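You operate a simulated robot arm through the tools that you are given. There is no shell and no other tool.

You run a simulated robot arm. Do the job below in one go: nothing can be reset, and whatever is moved stays where it is left.

TASK
Ladle greens into both bench trays' long wells and shake sesame over them.
Fine: one full green ladle each; ladle and shaker go back. Set down upright: green ladle, shaker.

The check looks at the end state, three seconds after you hand in, the way a careful person would. Anything else that was tipped, shoved, dropped, spilled or broken makes it a failure.

THE ROBOT
A 6-joint arm with a two-finger gripper, fixed in place. Base frame: the origin is at the foot of the arm, x ahead of it, y to its left, z up. Lengths are in mm, angles in rad, forces in N, time in s.
It reaches about 1298 mm from its shoulder. Its first joint turns from -2.601 to 2.601 rad. Payload 1.57 kg.
Tool frame: the origin (TCP) lies between the finger pads and is the grasp point; the fingertips stand 21 mm ahead of it; z points along the fingers, y is the line along which they close. Largest opening 70 mm; the body of the gripper starts 50 mm behind the TCP.
Orientation is that of the tool frame in the base frame, as a unit quaternion [w, x, y, z]. With the fingers straight down and closing along the base's y, the tool's x points along the base's -x, its y along +y and its z along -z.

THE INTERFACE
- The arm moves only by the tool step_arm. Its arguments are lists of equal length, an entry for each row: "dr": the turn, a rotation vector about the tool's x, y, z in units of 60 degrees (1.0 is 60 degrees), a list of three; "translation": the shift along the tool's x, y, z in units of 300 mm (1.0 is 300 mm), a list of three; "claw": the closure, from 0 (fully open) to 1 (shut). In form: {"dr": [[ax, ay, az], ...], "translation": [[dx, dy, dz], ...], "claw": [claw, ...]}. A call has 1 to 20 rows; each row is the pose to reach, as a shift and turn from the pose commanded when the call began, along the tool's axes at that moment. A call with a number of a shift or a turn outside -1 to 1 is refused whole. A row lasts 0.2 s, in which the tool goes at most 50 mm and 0.15 rad; a call with a longer step from one row to the next is refused whole, and so is a gripper value outside its range. A pose out of reach is approached as far as the arm can. The call stops where the force on the tool passes 70 N (or 10 N more than at its start, if that is more) or the arm is blocked; 0.2 s more then pass. Each finger halts on what it meets, pressing with about 30 N; the grip force reading is that of the motor and also rises with nothing between the fingers. The clock runs only during rows and for 0.2 s after the last one: add rows that repeat a pose to give the fingers time. It gives the time, the measured TCP pose, the force on the tool (base axes), the opening and the grip force at its end, in the units of the frame above (readings bear some noise), with the torque about the TCP (base axes, N m) and any sound that the robot's microphone picked up.
- Cameras (640 x 400 px; columns grow to the right, rows downward): "scene" is fixed at [220.6, 650.8, 1639.9]; the picture's right is [1.00, 0.09, 0.00], its down [0.09, -0.99, -0.11] and it looks along [-0.01, 0.11, -0.99] (base axes); focal length 335 px, centre (320, 200). "wrist" rides on the gripper at [79, 4, -81] in the tool frame; the picture's right is [-0.05, 1.00, 0.00], its down [-0.67, -0.04, -0.74] and it looks along [-0.74, -0.04, 0.67] (tool axes); focal length 256 px, centre (320, 200). There is no depth. A picture from a camera that has moved, and an enlarged one, comes with that camera's place and axes in the base frame and with its lens.
- grab_frame(camera): a new picture of that camera. The clock stands still meanwhile.
- move_column(by): slides the trunk up (or, below 0, down) by that many mm; the arm rides with it, the base frame stays. It gives what a move gives, with no picture.
- zoom(camera, box): a new picture of the part [left, top, right, bottom] of that camera's present view, enlarged. The clock stands still meanwhile.
- job_done(): hands the job in; it is judged then, once.

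Places have to be worked out from the pictures, the camera data and where the tool is seen. Open the gripper and draw the arm clear of the work before you hand the job in, unless the task says otherwise.

The tools are called as name(argument=value, ...) on one line, values as JSON. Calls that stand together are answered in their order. step_arm: Moves the arm, as the interface text tells. Its arguments: {"type":"object","properties":{"dr":{"type":"array"},"translation":{"type":"array"},"claw":{"type":"array"}},"required":["dr","translation","claw"]} The other tools are called the same way: move_column (by) slides the trunk up or down; grab_frame (camera) takes a picture; zoom (camera, box) takes an enlarged picture of a part of a camera's view; job_done () hands the job in.

At the start:

```text
t: 0.0
position: [-4.0, 630.1, 1153.5]
tool_rot: [0.0, 0.0, 1.0, 0.001]
force: [1.1, 0.4, -1.1]
torque: [0.01, 0.0, 0.01]
opening: 69.9
gripper_force: 0.0
trunk travel left (down, up): [-834.0, 136.0]
```

scene: 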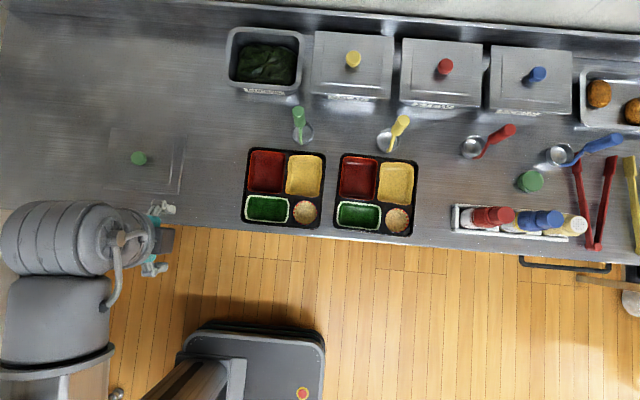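
wrist: 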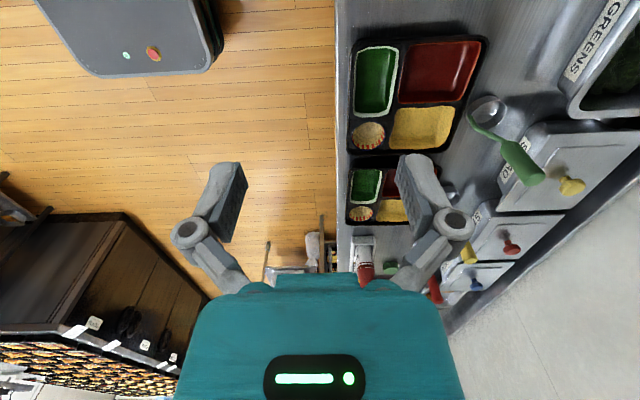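

I'll start with enlarged views of the work area to identify the greens bin, green ladle, trays and shakers.

zoom(camera="scene", box=[220, 20, 420, 145])

zoom(camera="scene", box=[230, 130, 430, 255])

zoom(camera="scene", box=[440, 120, 640, 245])

zoom(camera="scene", box=[80, 100, 280, 225])

zoom(camera="wrist", box=[330, 0, 640, 194])

zoom(camera="wrist", box=[320, 140, 600, 315])

```text
3.20 times, centred on (320, 82) of scene
camera zoom: at [220.6, 650.8, 1639.9], right [1.0, 0.09, 0.0], down [0.09, -0.99, -0.11], along [-0.01, 0.11, -0.99], focal length 1073 px, centre (320, 576)
```

zoom: 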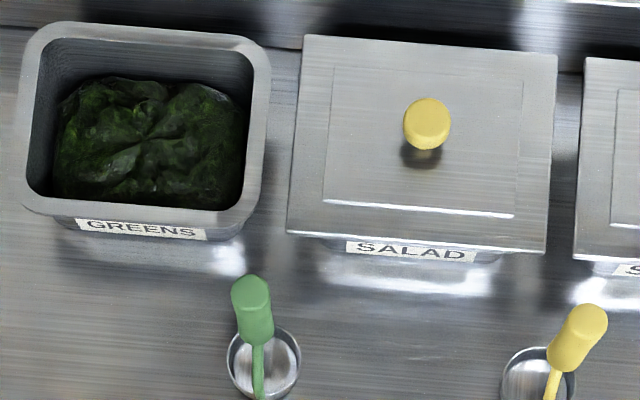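

```text
3.20 times, centred on (330, 192) of scene
camera zoom: at [220.6, 650.8, 1639.9], right [1.0, 0.09, 0.0], down [0.09, -0.99, -0.11], along [-0.01, 0.11, -0.99], focal length 1073 px, centre (288, 224)
```

zoom: 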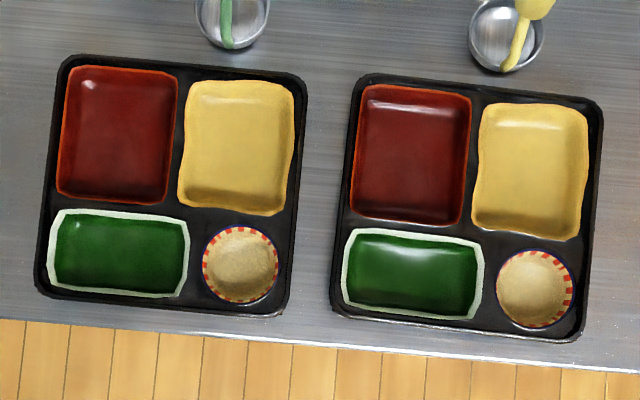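

```text
3.20 times, centred on (540, 182) of scene
camera zoom: at [220.6, 650.8, 1639.9], right [1.0, 0.09, 0.0], down [0.09, -0.99, -0.11], along [-0.01, 0.11, -0.99], focal length 1073 px, centre (-384, 256)
```

zoom: 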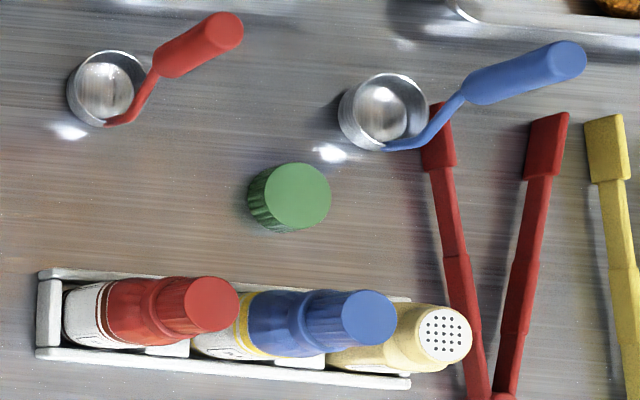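

```text
3.20 times, centred on (180, 162) of scene
camera zoom: at [220.6, 650.8, 1639.9], right [1.0, 0.09, 0.0], down [0.09, -0.99, -0.11], along [-0.01, 0.11, -0.99], focal length 1073 px, centre (768, 320)
```

zoom: 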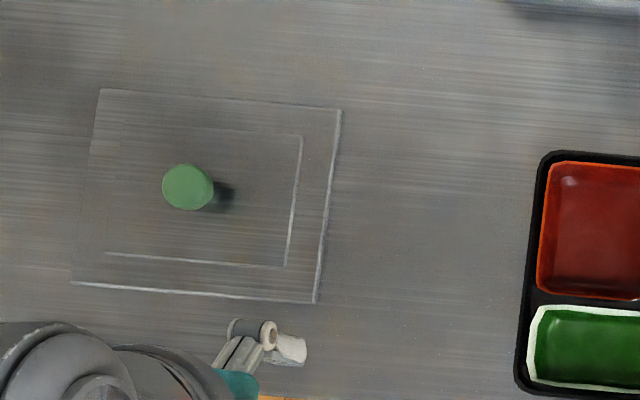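

```text
2.06 times, centred on (485, 97) of wrist
camera zoom: at [-84.6, 634.1, 1232.3], right [0.05, 1.0, 0.0], down [0.67, -0.04, 0.74], along [0.74, -0.04, -0.67], focal length 528 px, centre (-20, 412)
```

zoom: 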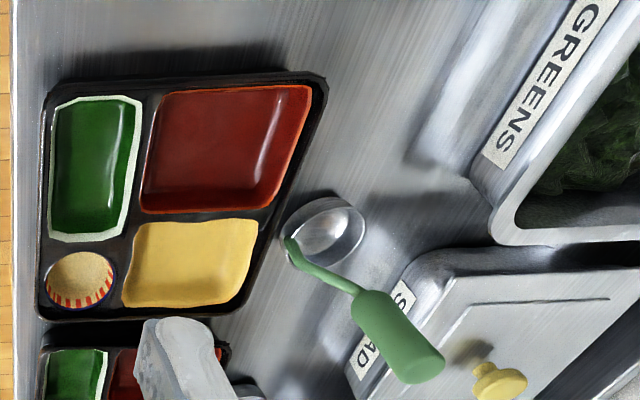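

```text
2.29 times, centred on (460, 228) of wrist
camera zoom: at [-84.6, 634.1, 1232.3], right [0.05, 1.0, 0.0], down [0.67, -0.04, 0.74], along [0.74, -0.04, -0.67], focal length 585 px, centre (0, 137)
```

zoom: 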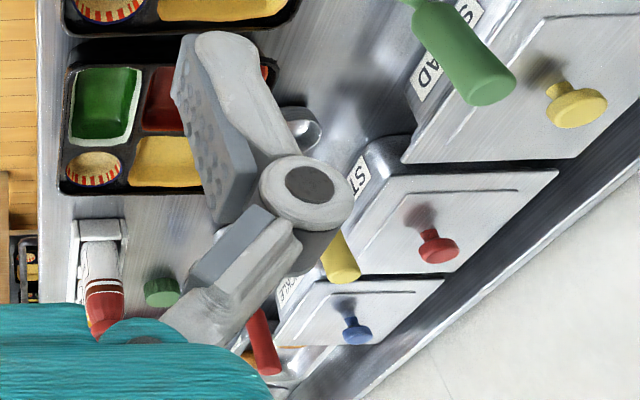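

The bench top seems to be around z≈835, the ladles stand with near-vertical handles, and the shakers sit in the rack at right. I'll move the arm toward +x at the current height to look at the shaker labels.

step_arm(dr=[[0, 0, 0], [0, 0, 0], [0, 0, 0], [0, 0, 0], [0, 0, 0], [0, 0, 0]], translation=[[-0.15, 0, 0], [-0.3, 0, 0], [-0.45, 0, 0], [-0.6, 0, 0], [-0.75, 0, 0], [-0.9, 0, 0]], claw=[0, 0, 0, 0, 0, 0])

grab_frame(camera="wrist")

grab_frame(camera="scene")

```text
t: 1.4
position: [263.1, 628.7, 1152.5]
tool_rot: [0.0, 0.001, 1.0, 0.001]
force: [0.1, 0.7, 0.0]
torque: [0.02, 0.01, 0.03]
opening: 69.7
gripper_force: 0.0
trunk travel left (down, up): [-834.0, 136.0]
```

```text
taken
camera wrist: at [182.7, 633.0, 1232.2], right [0.05, 1.0, 0.0], down [0.67, -0.04, 0.74], along [0.74, -0.04, -0.67], focal length 256 px, centre (320, 200)
```

wrist: 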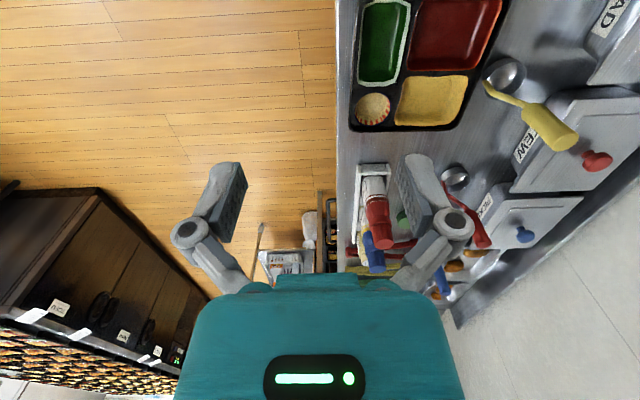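

```text
taken
```

scene: 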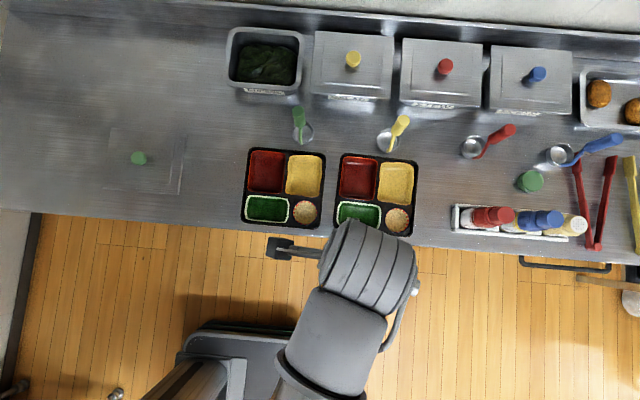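

Next I'll swing to the front of the rack with the camera turned to face +y so I can read the shaker labels.

step_arm(dr=[[0, 0, -0.1], [0, 0, -0.2], [0, 0, -0.3], [0, 0, -0.4], [0, 0, -0.5], [0, 0, -0.6], [0, 0, -0.7], [0, 0, -0.8], [0, 0, -0.9], [0, 0, -1.0]], translation=[[-0.097, -0.083, 0.02], [-0.194, -0.166, 0.04], [-0.291, -0.249, 0.06], [-0.388, -0.332, 0.08], [-0.485, -0.415, 0.1], [-0.582, -0.498, 0.12], [-0.679, -0.581, 0.14], [-0.776, -0.664, 0.16], [-0.873, -0.747, 0.18], [-0.97, -0.83, 0.2]], claw=[0, 0, 0, 0, 0, 0, 0, 0, 0, 0])

step_arm(dr=[[0, 0, -0.12], [0, 0, -0.24], [0, 0, -0.36], [0, 0, -0.5]], translation=[[0, 0, 0], [0, 0, 0], [0, 0, 0], [0, 0, 0]], claw=[0, 0, 0, 0])

grab_frame(camera="wrist")

```text
t: 3.6
position: [556.6, 381.3, 1152.6]
tool_rot: [0.0, -0.5, 0.866, 0.001]
force: [0.9, -0.4, -0.8]
torque: [0.0, -0.02, -0.02]
opening: 70.1
gripper_force: 0.1
out of reach, approached as far as the arm can: row 1, 2, 3, 4, 5, 6, 7, 8, 9, 10
trunk travel left (down, up): [-834.0, 136.0]
```

```text
t: 4.6
position: [556.8, 381.3, 1151.9]
tool_rot: [-0.001, 0.707, -0.707, 0.0]
force: [0.5, 0.2, 0.5]
torque: [0.0, -0.01, 0.01]
opening: 70.0
gripper_force: 0.0
trunk travel left (down, up): [-834.0, 136.0]
```

```text
taken
camera wrist: at [551.5, 301.6, 1232.2], right [-1.0, 0.05, 0.0], down [0.03, 0.67, 0.75], along [0.04, 0.74, -0.67], focal length 256 px, centre (320, 200)
```

wrist: 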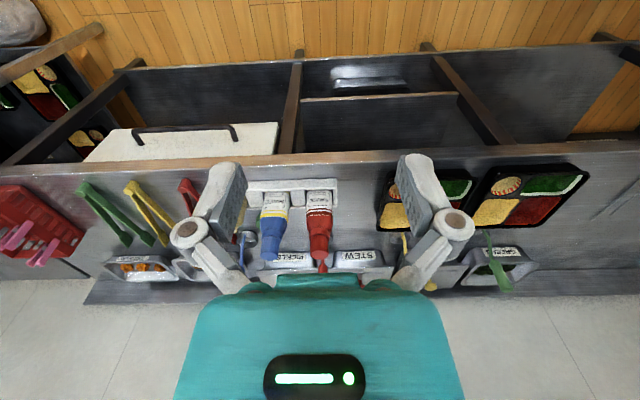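

The descent was out of reach here, so the trunk will need lowering for that. I'll zoom on the shakers.

zoom(camera="wrist", box=[220, 170, 360, 290])

zoom(camera="wrist", box=[370, 150, 600, 300])

zoom(camera="wrist", box=[60, 150, 260, 290])

```text
3.33 times, centred on (290, 230) of wrist
camera zoom: at [551.5, 301.6, 1232.2], right [-1.0, 0.05, 0.0], down [0.03, 0.67, 0.75], along [0.04, 0.74, -0.67], focal length 853 px, centre (420, 100)
```

zoom: 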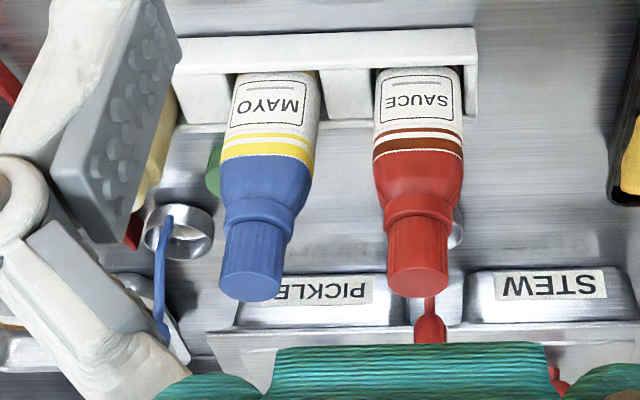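

```text
2.67 times, centred on (485, 225) of wrist
camera zoom: at [551.5, 301.6, 1232.2], right [-1.0, 0.05, 0.0], down [0.03, 0.67, 0.75], along [0.04, 0.74, -0.67], focal length 683 px, centre (-120, 133)
```

zoom: 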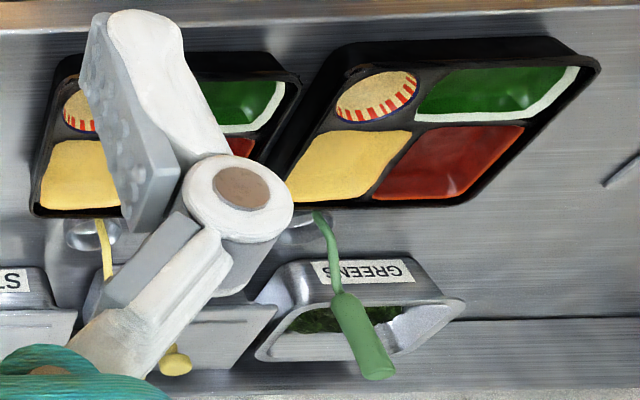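

```text
2.86 times, centred on (160, 220) of wrist
camera zoom: at [551.5, 301.6, 1232.2], right [-1.0, 0.05, 0.0], down [0.03, 0.67, 0.75], along [0.04, 0.74, -0.67], focal length 731 px, centre (777, 143)
```

zoom: 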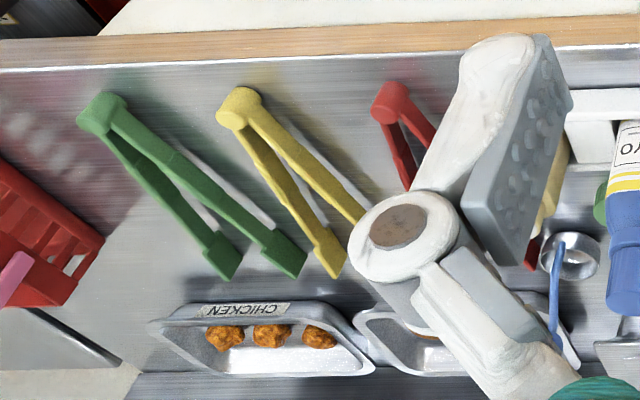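

Red is SAUCE and blue is MAYO, so the cream perforated one is likely sesame. I'll shift +x to see it between the fingers.

step_arm(dr=[[0, 0, 0], [0, 0, 0], [0, 0, 0]], translation=[[0, -0.15, 0], [0, -0.3, 0], [0, -0.42, 0]], claw=[0, 0, 0])

zoom(camera="wrist", box=[220, 150, 420, 290])

```text
t: 5.4
position: [684.3, 378.5, 1151.8]
tool_rot: [0.0, -0.707, 0.707, 0.001]
force: [0.7, -0.6, 0.7]
torque: [0.0, -0.01, 0.01]
opening: 70.0
gripper_force: 0.0
out of reach, approached as far as the arm can: row 3
trunk travel left (down, up): [-834.0, 136.0]
```

```text
2.86 times, centred on (320, 220) of wrist
camera zoom: at [679.0, 299.9, 1231.9], right [-1.0, 0.05, 0.0], down [0.04, 0.67, 0.75], along [0.04, 0.74, -0.67], focal length 731 px, centre (320, 143)
```

zoom: 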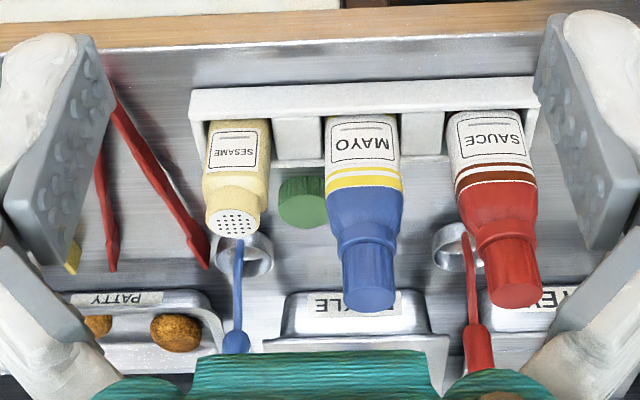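

The sesame shaker is confirmed as the cream one at the +x end of the rack. Now I'll lower the trunk 150 mm (TCP is in free space in front of the bench) and test the vertical range.

move_column(by=-150)

grab_frame(camera="wrist")

grab_frame(camera="scene")

```text
t: 7.2
position: [683.1, 379.6, 1001.2]
tool_rot: [0.0, -0.707, 0.707, 0.001]
force: [-0.1, -0.1, 1.0]
torque: [0.02, -0.03, 0.0]
opening: 70.1
gripper_force: 0.0
trunk travel left (down, up): [-684.0, 286.0]
```

```text
taken
camera wrist: at [678.0, 299.7, 1082.3], right [-1.0, 0.05, 0.0], down [0.04, 0.67, 0.75], along [0.04, 0.74, -0.67], focal length 256 px, centre (320, 200)
```

wrist: 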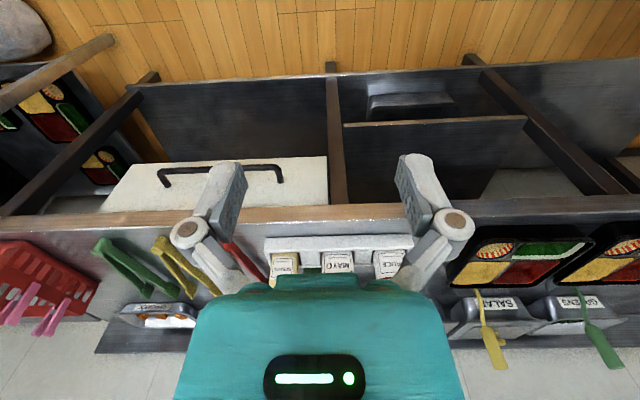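

```text
taken
```

scene: 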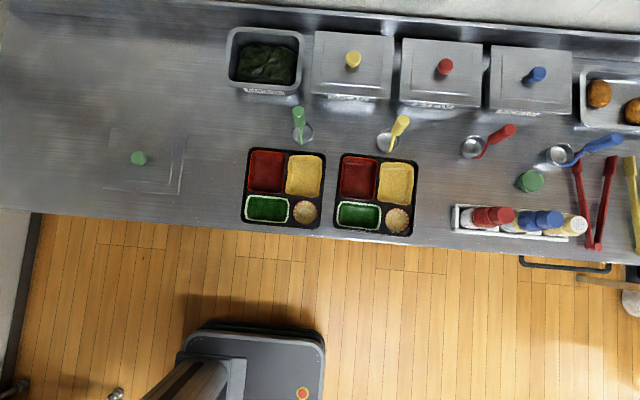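

The arm is out of the scene view and all is undisturbed. I'll raise 100 mm with the arm and move back toward x≈155, watching for reach limits.

step_arm(dr=[[0, 0, 0], [0, 0, 0], [0, 0, 0], [0, 0, 0], [0, 0, 0], [0, 0, 0], [0, 0, 0], [0, 0, 0], [0, 0, 0], [0, 0, 0]], translation=[[0, 0, -0.15], [0, 0, -0.3], [0, 0.12, -0.33], [0, 0.27, -0.33], [0, 0.42, -0.33], [0, 0.57, -0.33], [0, 0.72, -0.33], [0, 0.85, -0.33], [0, 0.95, -0.33], [0, 1.0, -0.33]], claw=[0, 0, 0, 0, 0, 0, 0, 0, 0, 0])

step_arm(dr=[[0, 0, 0], [0, 0, 0], [0, 0, 0], [0, 0, 0], [0, 0, 0], [0, 0, 0], [0, 0, 0], [0, 0, 0], [0, 0, 0]], translation=[[-0.1, 0.1, 0], [-0.2, 0.2, 0], [-0.3, 0.3, 0], [-0.4, 0.4, 0], [-0.5, 0.5, 0], [-0.6, 0.6, 0], [-0.7, 0.7, 0], [-0.8, 0.75, 0], [-0.83, 0.76, 0]], claw=[0, 0, 0, 0, 0, 0, 0, 0, 0])

grab_frame(camera="wrist")

grab_frame(camera="scene")

```text
t: 9.3
position: [385.8, 379.2, 1003.4]
tool_rot: [0.0, 0.707, -0.707, -0.001]
force: [0.6, -0.2, 0.6]
torque: [0.01, 0.0, -0.03]
opening: 70.0
gripper_force: 0.1
out of reach, approached as far as the arm can: row 1, 2, 3, 4, 5, 6, 7, 8, 9, 10
trunk travel left (down, up): [-684.0, 286.0]
```

```text
t: 11.3
position: [161.3, 627.9, 1001.8]
tool_rot: [0.0, 0.707, -0.707, 0.0]
force: [0.0, -0.2, 0.4]
torque: [0.02, -0.01, -0.05]
opening: 69.9
gripper_force: 0.0
trunk travel left (down, up): [-684.0, 286.0]
```

```text
taken
camera wrist: at [155.9, 549.4, 1082.1], right [-1.0, 0.05, 0.0], down [0.04, 0.67, 0.75], along [0.04, 0.74, -0.67], focal length 256 px, centre (320, 200)
```

wrist: 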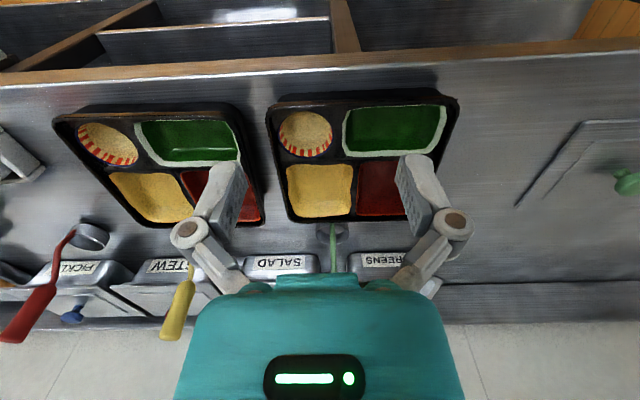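

```text
taken
```

scene: 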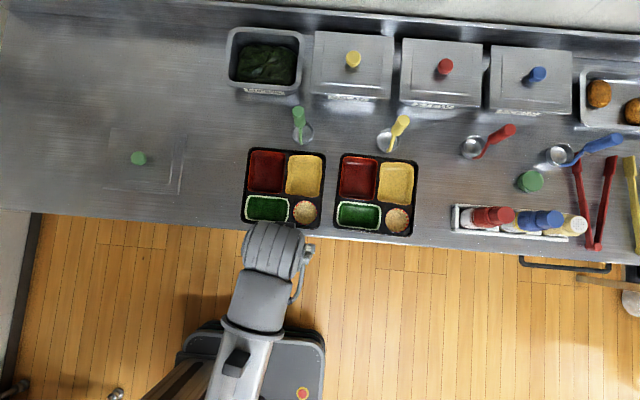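

The arm apparently cannot change z itself with the tool down (SCARA-like), so height comes from the trunk. I'll test tilting the tool about its y axis by 30° in this free space to see what the wrist does.

step_arm(dr=[[0, 0.125, 0], [0, 0.25, 0], [0, 0.375, 0], [0, 0.5, 0]], translation=[[0, 0, 0], [0, 0, 0], [0, 0, 0], [0, 0, 0]], claw=[0, 0, 0, 0])

grab_frame(camera="scene")

grab_frame(camera="wrist")

```text
t: 12.3
position: [160.2, 627.5, 1020.6]
tool_rot: [0.156, 0.69, -0.689, 0.157]
force: [1.0, -0.9, 0.2]
torque: [0.0, -0.02, -0.01]
opening: 69.8
gripper_force: 0.0
out of reach, approached as far as the arm can: row 2, 3, 4
trunk travel left (down, up): [-684.0, 286.0]
```

```text
taken
```

scene: 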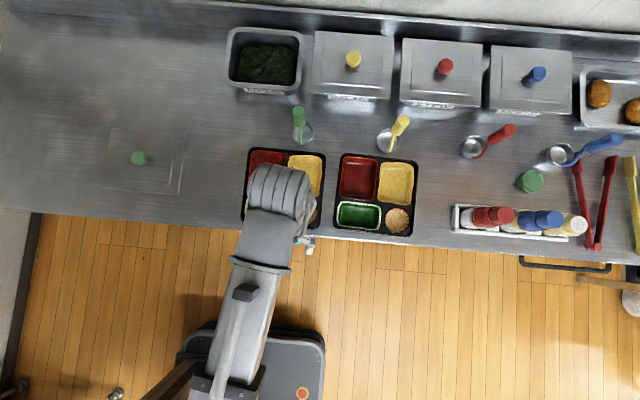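

```text
taken
camera wrist: at [155.2, 591.4, 1127.1], right [-1.0, 0.05, -0.02], down [0.03, 0.92, 0.38], along [0.04, 0.38, -0.92], focal length 256 px, centre (320, 200)
```

wrist: 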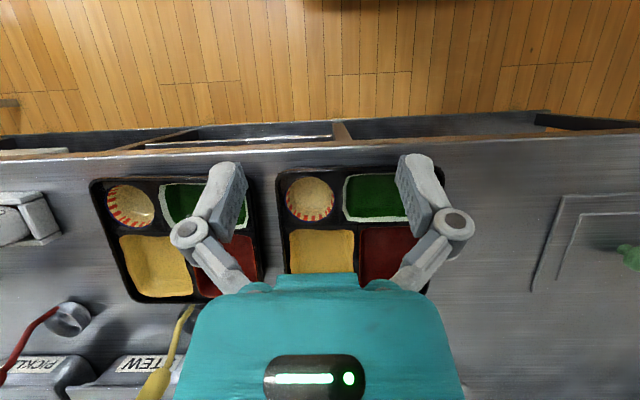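

The wrist centre stays at a constant height (~1196) with the TCP about 195 mm from it, so vertical motion comes from the trunk and tilt. I plan to work with the tool horizontal (pointing +y, camera on top), so handles can be grasped vertically and poured by rolling about the tool axis. First I'll undo the tilt and turn 180° about the vertical while backing away.

step_arm(dr=[[0, -0.11, 0], [0, -0.22, 0], [0, -0.33, 0], [0, -0.43, 0]], translation=[[0, 0, 0], [0, 0, 0.02], [0, 0, 0.04], [0, 0, 0.06]], claw=[0, 0, 0, 0])

step_arm(dr=[[0, 0, 0.14], [0, 0, 0.28], [0, 0, 0.42], [0, 0, 0.56], [0, 0, 0.7], [0, 0, 0.84], [0, 0, 1.0]], translation=[[0.1, 0, 0], [0.2, 0, 0], [0.3, 0, 0], [0.33, 0, 0], [0.33, 0, 0], [0.33, 0, 0], [0.33, 0, 0]], claw=[0, 0, 0, 0, 0, 0, 0])

step_arm(dr=[[0, 0, 0.14], [0, 0, 0.28], [0, 0, 0.42], [0, 0, 0.56], [0, 0, 0.7], [0, 0, 0.84], [0, 0, 1.0]], translation=[[0, 0, 0], [0, 0, 0], [0, 0, 0], [0, 0, 0], [0, 0, 0], [0, 0, 0], [0, 0, 0]], claw=[0, 0, 0, 0, 0, 0, 0])

step_arm(dr=[[0, 0, 0.14], [0, 0, 0.28], [0, 0, 0.42], [0, 0, 0.56], [0, 0, 0.7], [0, 0, 0.84], [0, 0, 1.0]], translation=[[0, 0, 0], [0, 0, 0], [0, 0, 0], [0, 0, 0], [0, 0, 0], [0, 0, 0], [0, 0, 0]], claw=[0, 0, 0, 0, 0, 0, 0])

```text
t: 13.3
position: [159.4, 620.8, 1002.4]
tool_rot: [-0.003, 0.708, -0.707, -0.002]
force: [-0.5, -0.4, 0.5]
torque: [0.01, -0.02, 0.01]
opening: 70.1
gripper_force: 0.0
out of reach, approached as far as the arm can: row 1, 2, 3
trunk travel left (down, up): [-684.0, 286.0]
```

```text
refused: row 7 steps farther than a row can; nothing moved
```

```text
refused: row 7 steps farther than a row can; nothing moved
```

```text
refused: row 7 steps farther than a row can; nothing moved
```

The turn step was slightly over the limit; I'll redo with 8 even rows.

step_arm(dr=[[0, 0, 0.125], [0, 0, 0.25], [0, 0, 0.375], [0, 0, 0.5], [0, 0, 0.625], [0, 0, 0.75], [0, 0, 0.875], [0, 0, 1.0]], translation=[[0.1, 0, 0], [0.2, 0, 0], [0.3, 0, 0], [0.33, 0, 0], [0.33, 0, 0], [0.33, 0, 0], [0.33, 0, 0], [0.33, 0, 0]], claw=[0, 0, 0, 0, 0, 0, 0, 0])

step_arm(dr=[[0, 0, 0.125], [0, 0, 0.25], [0, 0, 0.375], [0, 0, 0.5], [0, 0, 0.625], [0, 0, 0.75], [0, 0, 0.875], [0, 0, 1.0]], translation=[[0, 0, 0], [0, 0, 0], [0, 0, 0], [0, 0, 0], [0, 0, 0], [0, 0, 0], [0, 0, 0], [0, 0, 0]], claw=[0, 0, 0, 0, 0, 0, 0, 0])

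step_arm(dr=[[0, 0, 0.125], [0, 0, 0.25], [0, 0, 0.375], [0, 0, 0.5], [0, 0, 0.625], [0, 0, 0.75], [0, 0, 0.875], [0, 0, 1.0]], translation=[[0, 0, 0], [0, 0, 0], [0, 0, 0], [0, 0, 0], [0, 0, 0], [0, 0, 0], [0, 0, 0], [0, 0, 0]], claw=[0, 0, 0, 0, 0, 0, 0, 0])

```text
t: 15.2
position: [159.4, 521.1, 1001.8]
tool_rot: [0.001, -0.258, 0.966, 0.002]
force: [-0.5, 0.5, -0.1]
torque: [-0.01, -0.02, 0.03]
opening: 69.9
gripper_force: 0.0
trunk travel left (down, up): [-684.0, 286.0]
```

```text
t: 16.9
position: [161.3, 521.9, 1002.5]
tool_rot: [-0.001, 0.26, 0.966, 0.003]
force: [0.7, -0.2, 0.4]
torque: [0.02, 0.02, 0.0]
opening: 69.9
gripper_force: 0.0
trunk travel left (down, up): [-684.0, 286.0]
```

```text
t: 18.8
position: [160.6, 522.0, 1002.8]
tool_rot: [-0.001, 0.708, 0.707, 0.002]
force: [0.3, 0.4, -0.1]
torque: [-0.05, 0.01, 0.0]
opening: 69.8
gripper_force: 0.0
trunk travel left (down, up): [-684.0, 286.0]
```

Turned as intended (tool x=+Y, y=+X, z down). Now I'll tilt up toward horizontal along the arc about the wrist centre, 60° first.

step_arm(dr=[[0, 0.125, 0], [0, 0.25, 0], [0, 0.375, 0], [0, 0.5, 0], [0, 0.625, 0], [0, 0.75, 0], [0, 0.875, 0], [0, 1.0, 0]], translation=[[0.085, 0, -0.0056], [0.168, 0, -0.022], [0.249, 0, -0.049], [0.325, 0, -0.087], [0.396, 0, -0.134], [0.46, 0, -0.19], [0.516, 0, -0.254], [0.563, 0, -0.325]], claw=[0, 0, 0, 0, 0, 0, 0, 0])

grab_frame(camera="wrist")

grab_frame(camera="scene")

```text
t: 20.6
position: [158.2, 690.1, 1097.1]
tool_rot: [-0.356, 0.61, 0.611, 0.357]
force: [0.7, -0.5, 0.0]
torque: [0.03, -0.01, 0.01]
opening: 70.1
gripper_force: 0.1
out of reach, approached as far as the arm can: row 4, 5, 6, 7, 8
trunk travel left (down, up): [-684.0, 286.0]
```

```text
taken
camera wrist: at [162.1, 658.8, 1204.8], right [1.0, -0.03, -0.04], down [-0.04, -0.98, -0.21], along [-0.04, 0.22, -0.98], focal length 256 px, centre (320, 200)
```

wrist: 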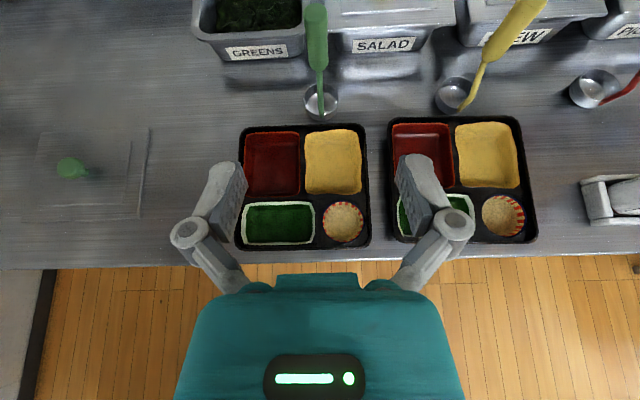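

```text
taken
```

scene: 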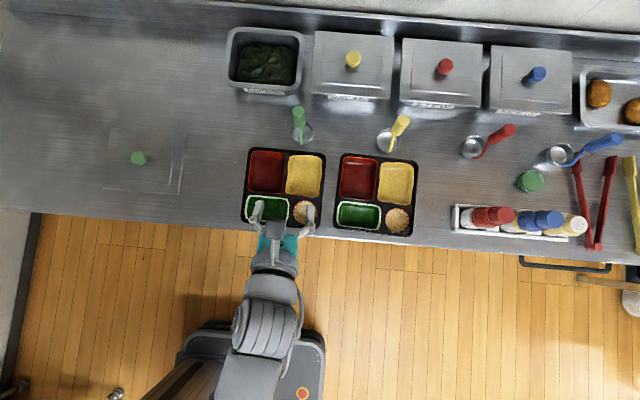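

Good: 60° tilt reached. I'll complete the tilt to horizontal.

step_arm(dr=[[0, 0.125, 0], [0, 0.25, 0], [0, 0.375, 0], [0, 0.49, 0]], translation=[[0.0827, 0, -0.0054], [0.164, 0, -0.0216], [0.2424, 0, -0.048], [0.312, 0, -0.082]], claw=[0, 0, 0, 0])

grab_frame(camera="wrist")

zoom(camera="wrist", box=[180, 0, 480, 200])

```text
t: 21.6
position: [158.1, 715.6, 1187.1]
tool_rot: [-0.497, 0.5, 0.502, 0.501]
force: [0.0, 0.5, -0.8]
torque: [-0.03, 0.03, -0.05]
opening: 70.0
gripper_force: 0.1
trunk travel left (down, up): [-684.0, 286.0]
```

```text
taken
camera wrist: at [160.8, 634.8, 1266.3], right [1.0, 0.0, -0.05], down [-0.03, -0.75, -0.66], along [-0.04, 0.66, -0.75], focal length 256 px, centre (320, 200)
```

wrist: 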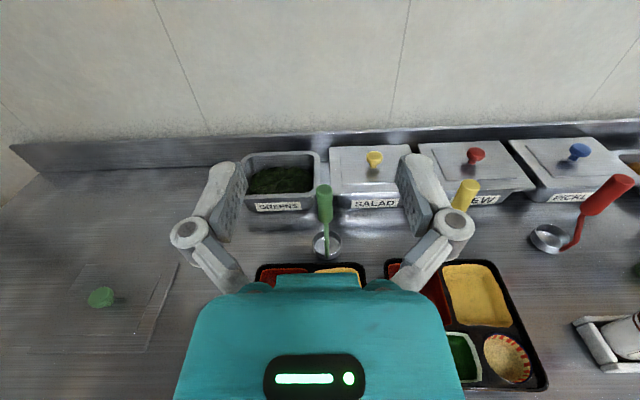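

```text
2.00 times, centred on (330, 100) of wrist
camera zoom: at [160.8, 634.8, 1266.3], right [1.0, 0.0, -0.05], down [-0.03, -0.75, -0.66], along [-0.04, 0.66, -0.75], focal length 512 px, centre (300, 400)
```

zoom: 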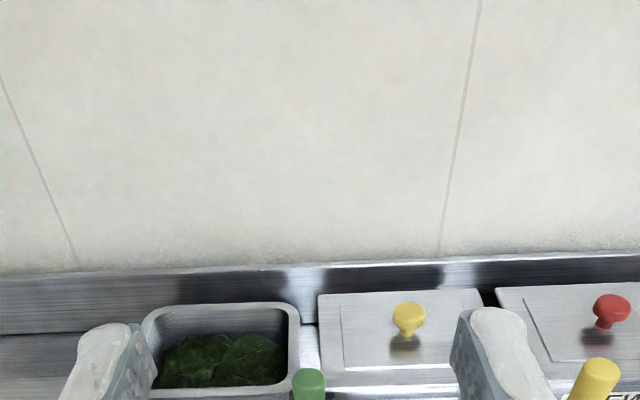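

Horizontal pose reached at z≈1187 with the camera on top. I'll lower the trunk 130 mm and take close pictures for triangulating the ladle and bin.

move_column(by=-130)

zoom(camera="wrist", box=[180, 60, 480, 260])

grab_frame(camera="wrist")

grab_frame(camera="scene")

```text
t: 23.1
position: [157.3, 715.4, 1057.7]
tool_rot: [-0.499, 0.5, 0.501, 0.5]
force: [0.2, -0.2, 0.5]
torque: [0.0, -0.04, -0.02]
opening: 70.0
gripper_force: 0.0
trunk travel left (down, up): [-554.0, 416.0]
```

```text
2.00 times, centred on (330, 160) of wrist
camera zoom: at [160.9, 634.7, 1136.4], right [1.0, 0.0, -0.05], down [-0.03, -0.75, -0.66], along [-0.04, 0.66, -0.75], focal length 512 px, centre (300, 280)
```

zoom: 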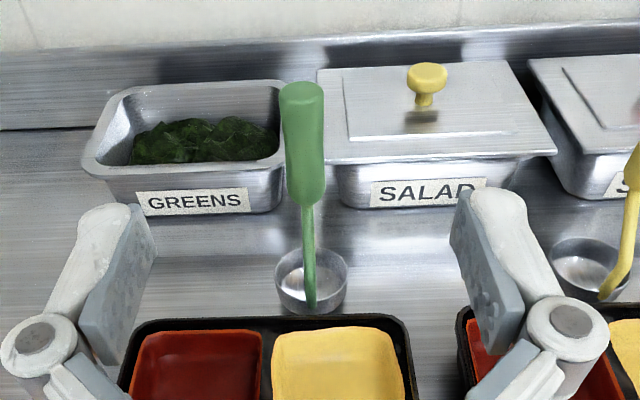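

```text
taken
camera wrist: at [160.9, 634.7, 1136.4], right [1.0, 0.0, -0.05], down [-0.03, -0.75, -0.66], along [-0.04, 0.66, -0.75], focal length 256 px, centre (320, 200)
```

wrist: 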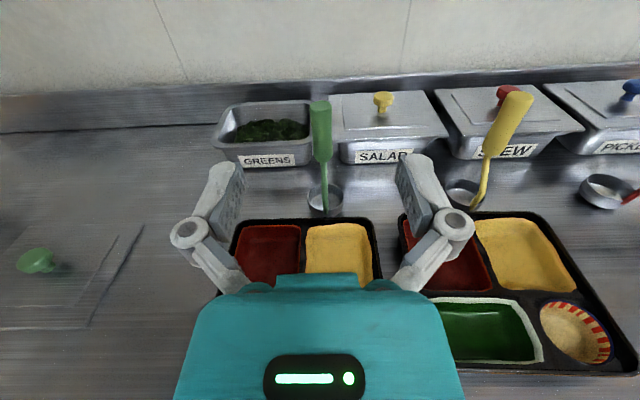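

```text
taken
```

scene: 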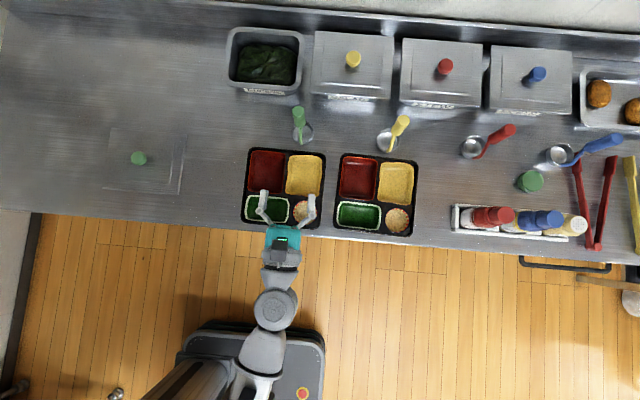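

Triangulated: ladle handle top ≈(153,895,995), its grip spans z≈925–995, bowl centred ≈(154,903), bin rim z≈867, and tray rim z≈850. I'll lower to z≈940 for a low grip on the handle and check the alignment.

move_column(by=-116)

step_arm(dr=[[0, 0, 0], [0, 0, 0]], translation=[[0, -0.007, 0.15], [0, -0.013, 0.25]], claw=[0, 0])

grab_frame(camera="wrist")

zoom(camera="scene", box=[220, 80, 420, 205])

```text
t: 24.6
position: [157.8, 715.2, 942.1]
tool_rot: [-0.499, 0.5, 0.502, 0.499]
force: [-0.5, 0.1, 0.2]
torque: [-0.03, 0.03, 0.0]
opening: 70.1
gripper_force: 0.1
trunk travel left (down, up): [-438.0, 532.0]
```

```text
t: 25.2
position: [151.7, 789.8, 941.4]
tool_rot: [-0.498, 0.501, 0.501, 0.5]
force: [-0.4, 0.3, -0.2]
torque: [-0.01, 0.01, 0.03]
opening: 69.8
gripper_force: 0.0
trunk travel left (down, up): [-438.0, 532.0]
```

```text
taken
camera wrist: at [155.5, 709.0, 1020.4], right [1.0, 0.0, -0.05], down [-0.03, -0.75, -0.66], along [-0.04, 0.66, -0.75], focal length 256 px, centre (320, 200)
```

wrist: 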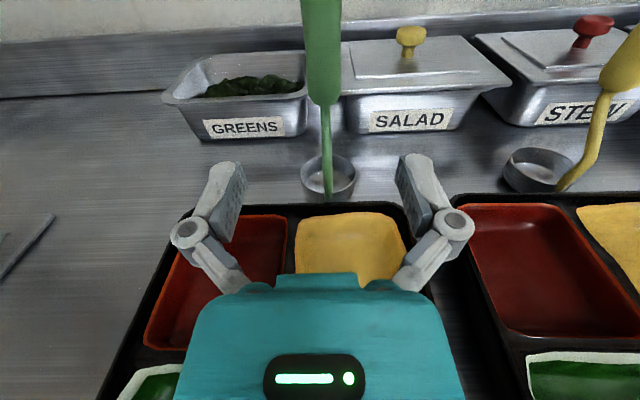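

```text
3.20 times, centred on (320, 142) of scene
camera zoom: at [220.6, 650.8, 1639.9], right [1.0, 0.09, 0.0], down [0.09, -0.99, -0.11], along [-0.01, 0.11, -0.99], focal length 1073 px, centre (320, 384)
```

zoom: 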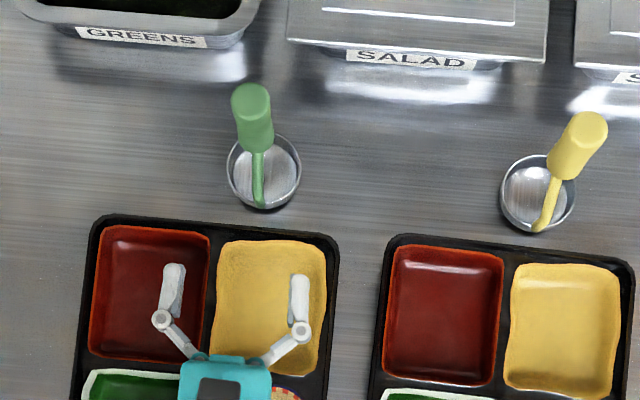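

The handle sits centred between the fingers, with the grip's lower end at z≈924. I'll advance to the handle and close.

step_arm(dr=[[0, 0, 0], [0, 0, 0], [0, 0, 0], [0, 0, 0]], translation=[[0, 0, 0.12], [0, 0, 0.24], [0, 0, 0.3], [0, 0, 0.338]], claw=[0, 0, 0, 0])

grab_frame(camera="wrist")

zoom(camera="scene", box=[250, 80, 350, 143])

```text
t: 26.2
position: [154.4, 892.8, 940.4]
tool_rot: [-0.498, 0.501, 0.502, 0.499]
force: [-0.5, 0.2, 0.3]
torque: [0.0, 0.0, -0.01]
opening: 69.9
gripper_force: 0.0
trunk travel left (down, up): [-438.0, 532.0]
```

```text
taken
camera wrist: at [157.1, 812.4, 1020.1], right [1.0, 0.0, -0.05], down [-0.03, -0.75, -0.66], along [-0.04, 0.66, -0.75], focal length 256 px, centre (320, 200)
```

wrist: 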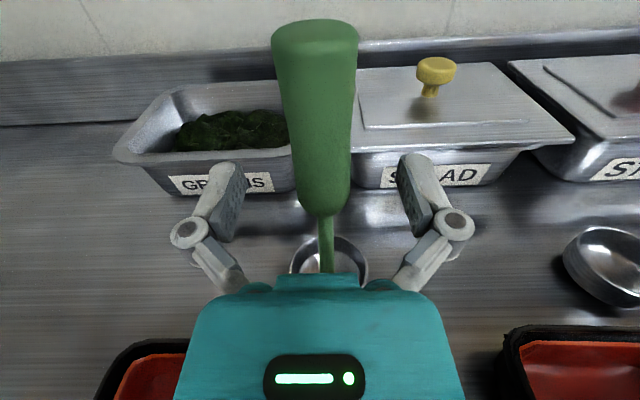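

```text
6.35 times, centred on (300, 112) of scene
camera zoom: at [220.6, 650.8, 1639.9], right [1.0, 0.09, 0.0], down [0.09, -0.99, -0.11], along [-0.01, 0.11, -0.99], focal length 2128 px, centre (447, 762)
```

zoom: 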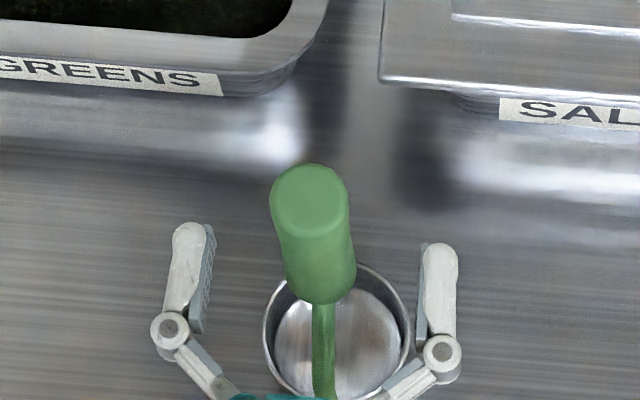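

Handle lies centred between the pads. Closing the gripper.

step_arm(dr=[[0, 0, 0], [0, 0, 0], [0, 0, 0], [0, 0, 0], [0, 0, 0], [0, 0, 0]], translation=[[0, 0, -0.012], [0, 0, -0.012], [0, 0, -0.012], [0, 0, -0.012], [0, 0, -0.012], [0, 0, -0.012]], claw=[0, 0.4, 0.8, 1, 1, 1])

zoom(camera="scene", box=[250, 80, 350, 143])

```text
t: 27.6
position: [154.6, 889.0, 940.4]
tool_rot: [-0.498, 0.501, 0.502, 0.499]
force: [-1.1, 0.6, 0.6]
torque: [-0.02, 0.0, -0.05]
opening: 22.1
gripper_force: 30.0
trunk travel left (down, up): [-438.0, 532.0]
```

```text
6.35 times, centred on (300, 112) of scene
camera zoom: at [220.6, 650.8, 1639.9], right [1.0, 0.09, 0.0], down [0.09, -0.99, -0.11], along [-0.01, 0.11, -0.99], focal length 2128 px, centre (447, 762)
```

zoom: 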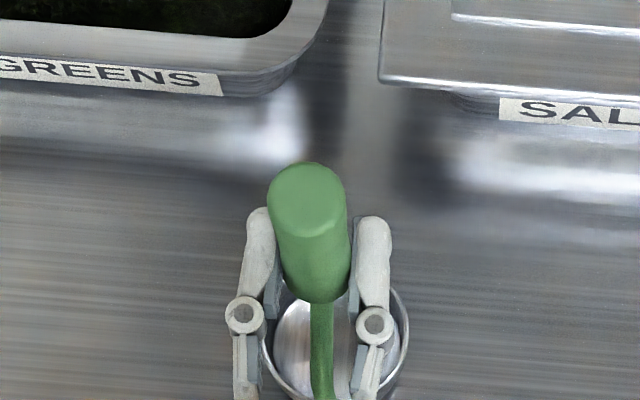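

Gripped (22 mm, 30 N). Reference pose for return: (154.6, 889, 940.4), trunk −438. Lifting 85 mm and checking.

move_column(by=85)

grab_frame(camera="wrist")

zoom(camera="scene", box=[220, 20, 420, 145])

```text
t: 28.8
position: [154.8, 888.4, 1025.1]
tool_rot: [-0.499, 0.501, 0.501, 0.5]
force: [-0.2, 0.3, -0.9]
torque: [-0.02, -0.01, 0.01]
opening: 22.4
gripper_force: 30.2
trunk travel left (down, up): [-523.0, 447.0]
```

```text
taken
camera wrist: at [157.7, 808.2, 1104.9], right [1.0, 0.0, -0.05], down [-0.03, -0.75, -0.66], along [-0.04, 0.66, -0.75], focal length 256 px, centre (320, 200)
```

wrist: 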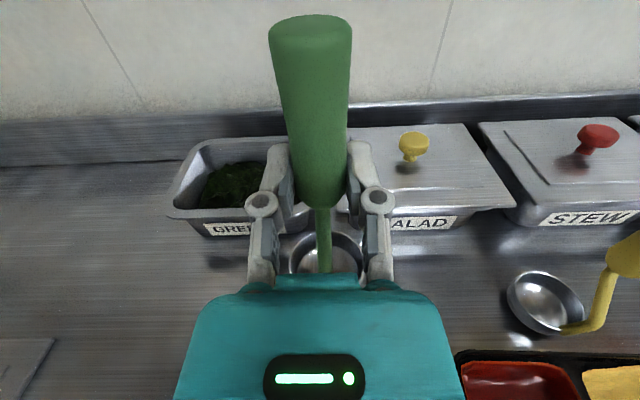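

```text
3.20 times, centred on (320, 82) of scene
camera zoom: at [220.6, 650.8, 1639.9], right [1.0, 0.09, 0.0], down [0.09, -0.99, -0.11], along [-0.01, 0.11, -0.99], focal length 1073 px, centre (320, 576)
```

zoom: 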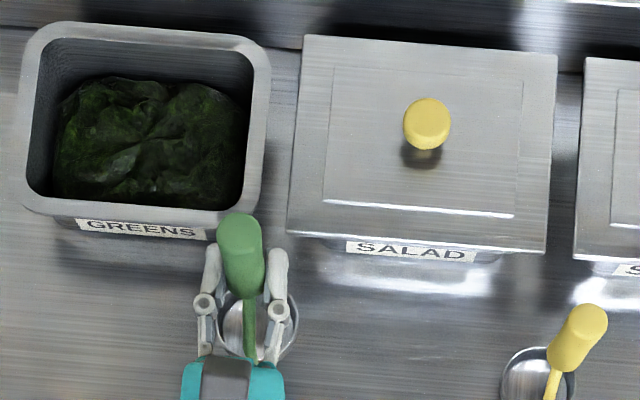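

The ladle is held firmly and upright. Moving it over the centre of the greens bin at this height (bowl bottom ≈900, bin rim ≈867).

step_arm(dr=[[0, 0, 0], [0, 0, 0], [0, 0, 0], [0, 0, 0], [0, 0, 0], [0, 0, 0], [0, 0, 0]], translation=[[-0.0, -0.05, 0.08], [0, -0.1, 0.17], [0, -0.15, 0.26], [0, -0.2, 0.35], [0, -0.25, 0.44], [0, -0.3, 0.53], [0, -0.34, 0.594]], claw=[1, 1, 1, 1, 1, 1, 1])

grab_frame(camera="wrist")

zoom(camera="scene", box=[220, 20, 420, 145])

grab_frame(camera="scene")

```text
t: 30.4
position: [56.1, 1064.2, 1026.5]
tool_rot: [-0.498, 0.502, 0.503, 0.498]
force: [-0.2, -0.2, -1.5]
torque: [-0.04, -0.01, 0.01]
opening: 22.2
gripper_force: 30.1
out of reach, approached as far as the arm can: row 7
trunk travel left (down, up): [-523.0, 447.0]
```

```text
taken
camera wrist: at [59.4, 984.4, 1104.8], right [1.0, 0.0, -0.05], down [-0.03, -0.75, -0.66], along [-0.04, 0.66, -0.75], focal length 256 px, centre (320, 200)
```

wrist: 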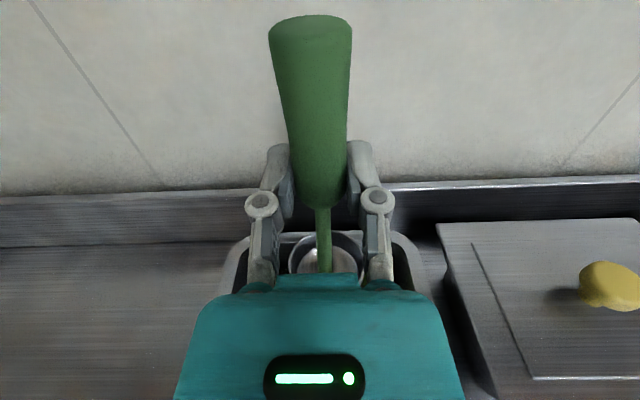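

```text
3.20 times, centred on (320, 82) of scene
camera zoom: at [220.6, 650.8, 1639.9], right [1.0, 0.09, 0.0], down [0.09, -0.99, -0.11], along [-0.01, 0.11, -0.99], focal length 1073 px, centre (320, 576)
```

zoom: 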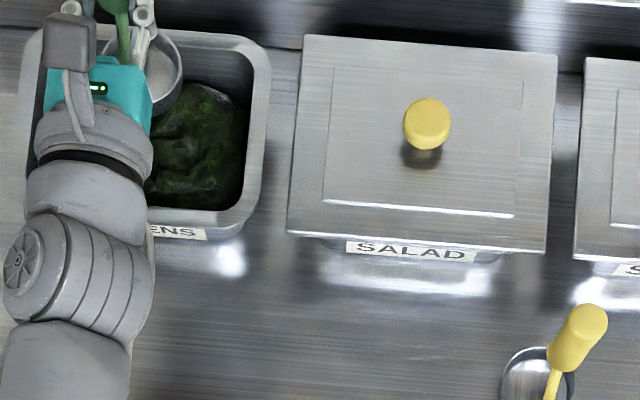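

```text
taken
```

scene: 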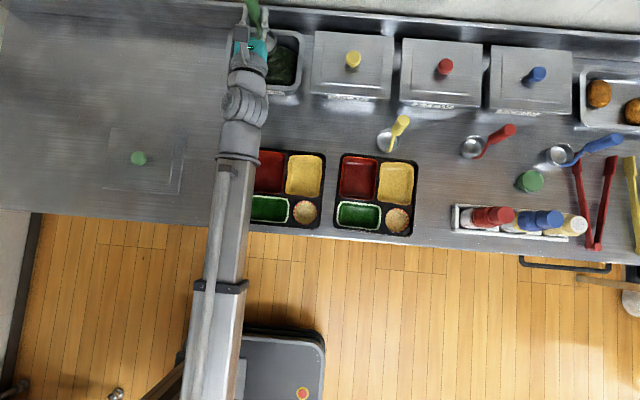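

The bowl is over the bin (TCP (56,1064), close to the reach limit in y). I'll lower in small trunk steps while watching the force.

move_column(by=-50)

move_column(by=-15)

grab_frame(camera="wrist")

zoom(camera="scene", box=[220, 0, 320, 63])

```text
t: 31.3
position: [57.1, 1064.6, 974.8]
tool_rot: [-0.498, 0.501, 0.502, 0.498]
force: [0.2, -0.7, -1.9]
torque: [-0.02, 0.0, -0.02]
opening: 21.9
gripper_force: 30.1
trunk travel left (down, up): [-473.0, 497.0]
```

```text
t: 32.0
position: [55.9, 1064.2, 960.9]
tool_rot: [-0.499, 0.501, 0.503, 0.498]
force: [-0.3, -0.1, -1.3]
torque: [0.0, -0.02, 0.01]
opening: 22.3
gripper_force: 29.8
trunk travel left (down, up): [-458.0, 512.0]
```

```text
taken
camera wrist: at [59.2, 984.0, 1039.8], right [1.0, 0.0, -0.05], down [-0.03, -0.75, -0.66], along [-0.04, 0.66, -0.75], focal length 256 px, centre (320, 200)
```

wrist: 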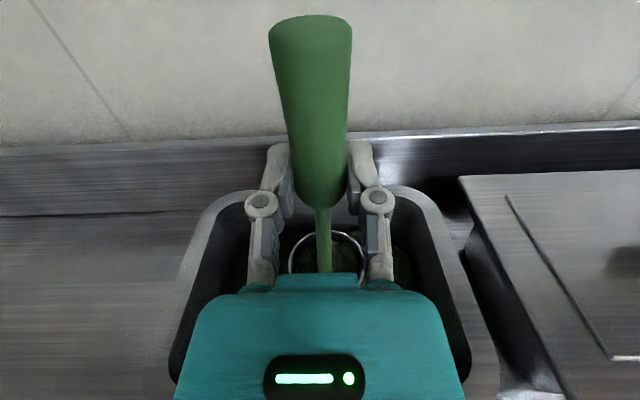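

```text
6.35 times, centred on (270, 32) of scene
camera zoom: at [220.6, 650.8, 1639.9], right [1.0, 0.09, 0.0], down [0.09, -0.99, -0.11], along [-0.01, 0.11, -0.99], focal length 2128 px, centre (638, 1270)
```

zoom: 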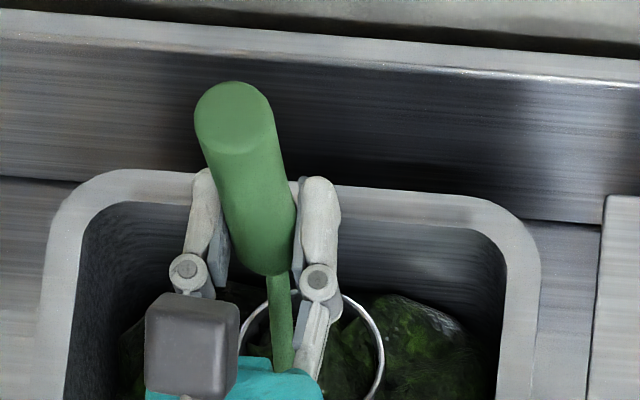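

Greens show inside the bowl; force is still nil. I'll go lower in small steps so the rim goes under the mound.

move_column(by=-12)

zoom(camera="scene", box=[220, 0, 320, 63])

zoom(camera="wrist", box=[220, 180, 420, 305])

```text
t: 32.6
position: [56.1, 1064.4, 948.7]
tool_rot: [-0.498, 0.501, 0.502, 0.499]
force: [-1.1, 0.2, -1.6]
torque: [-0.02, -0.01, -0.02]
opening: 22.3
gripper_force: 29.9
trunk travel left (down, up): [-446.0, 524.0]
```

```text
6.35 times, centred on (270, 32) of scene
camera zoom: at [220.6, 650.8, 1639.9], right [1.0, 0.09, 0.0], down [0.09, -0.99, -0.11], along [-0.01, 0.11, -0.99], focal length 2128 px, centre (638, 1270)
```

zoom: 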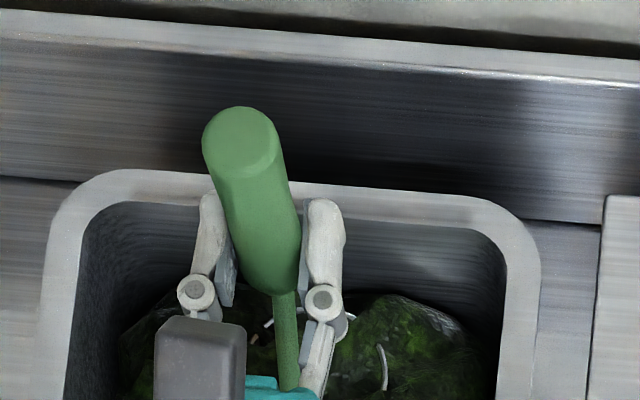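

```text
3.20 times, centred on (320, 242) of wrist
camera zoom: at [59.2, 984.0, 1027.8], right [1.0, 0.0, -0.05], down [-0.03, -0.75, -0.66], along [-0.04, 0.66, -0.75], focal length 819 px, centre (320, 64)
```

zoom: 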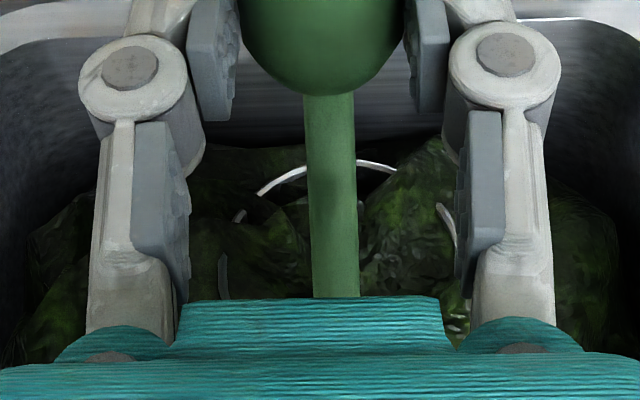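

The rim is just about at the mound surface; a bit deeper.

move_column(by=-8)

zoom(camera="wrist", box=[220, 180, 420, 305])

```text
t: 33.1
position: [55.7, 1061.7, 945.5]
tool_rot: [-0.498, 0.5, 0.5, 0.501]
force: [-2.5, 6.8, 32.5]
torque: [0.84, -0.03, 0.09]
opening: 22.1
gripper_force: 30.2
trunk travel left (down, up): [-438.0, 532.0]
```

```text
3.20 times, centred on (320, 242) of wrist
camera zoom: at [58.8, 981.7, 1023.4], right [1.0, 0.0, -0.05], down [-0.04, -0.75, -0.67], along [-0.04, 0.67, -0.74], focal length 819 px, centre (320, 64)
```

zoom: 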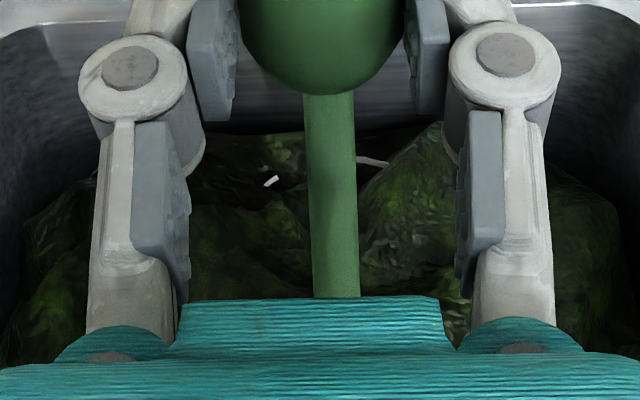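

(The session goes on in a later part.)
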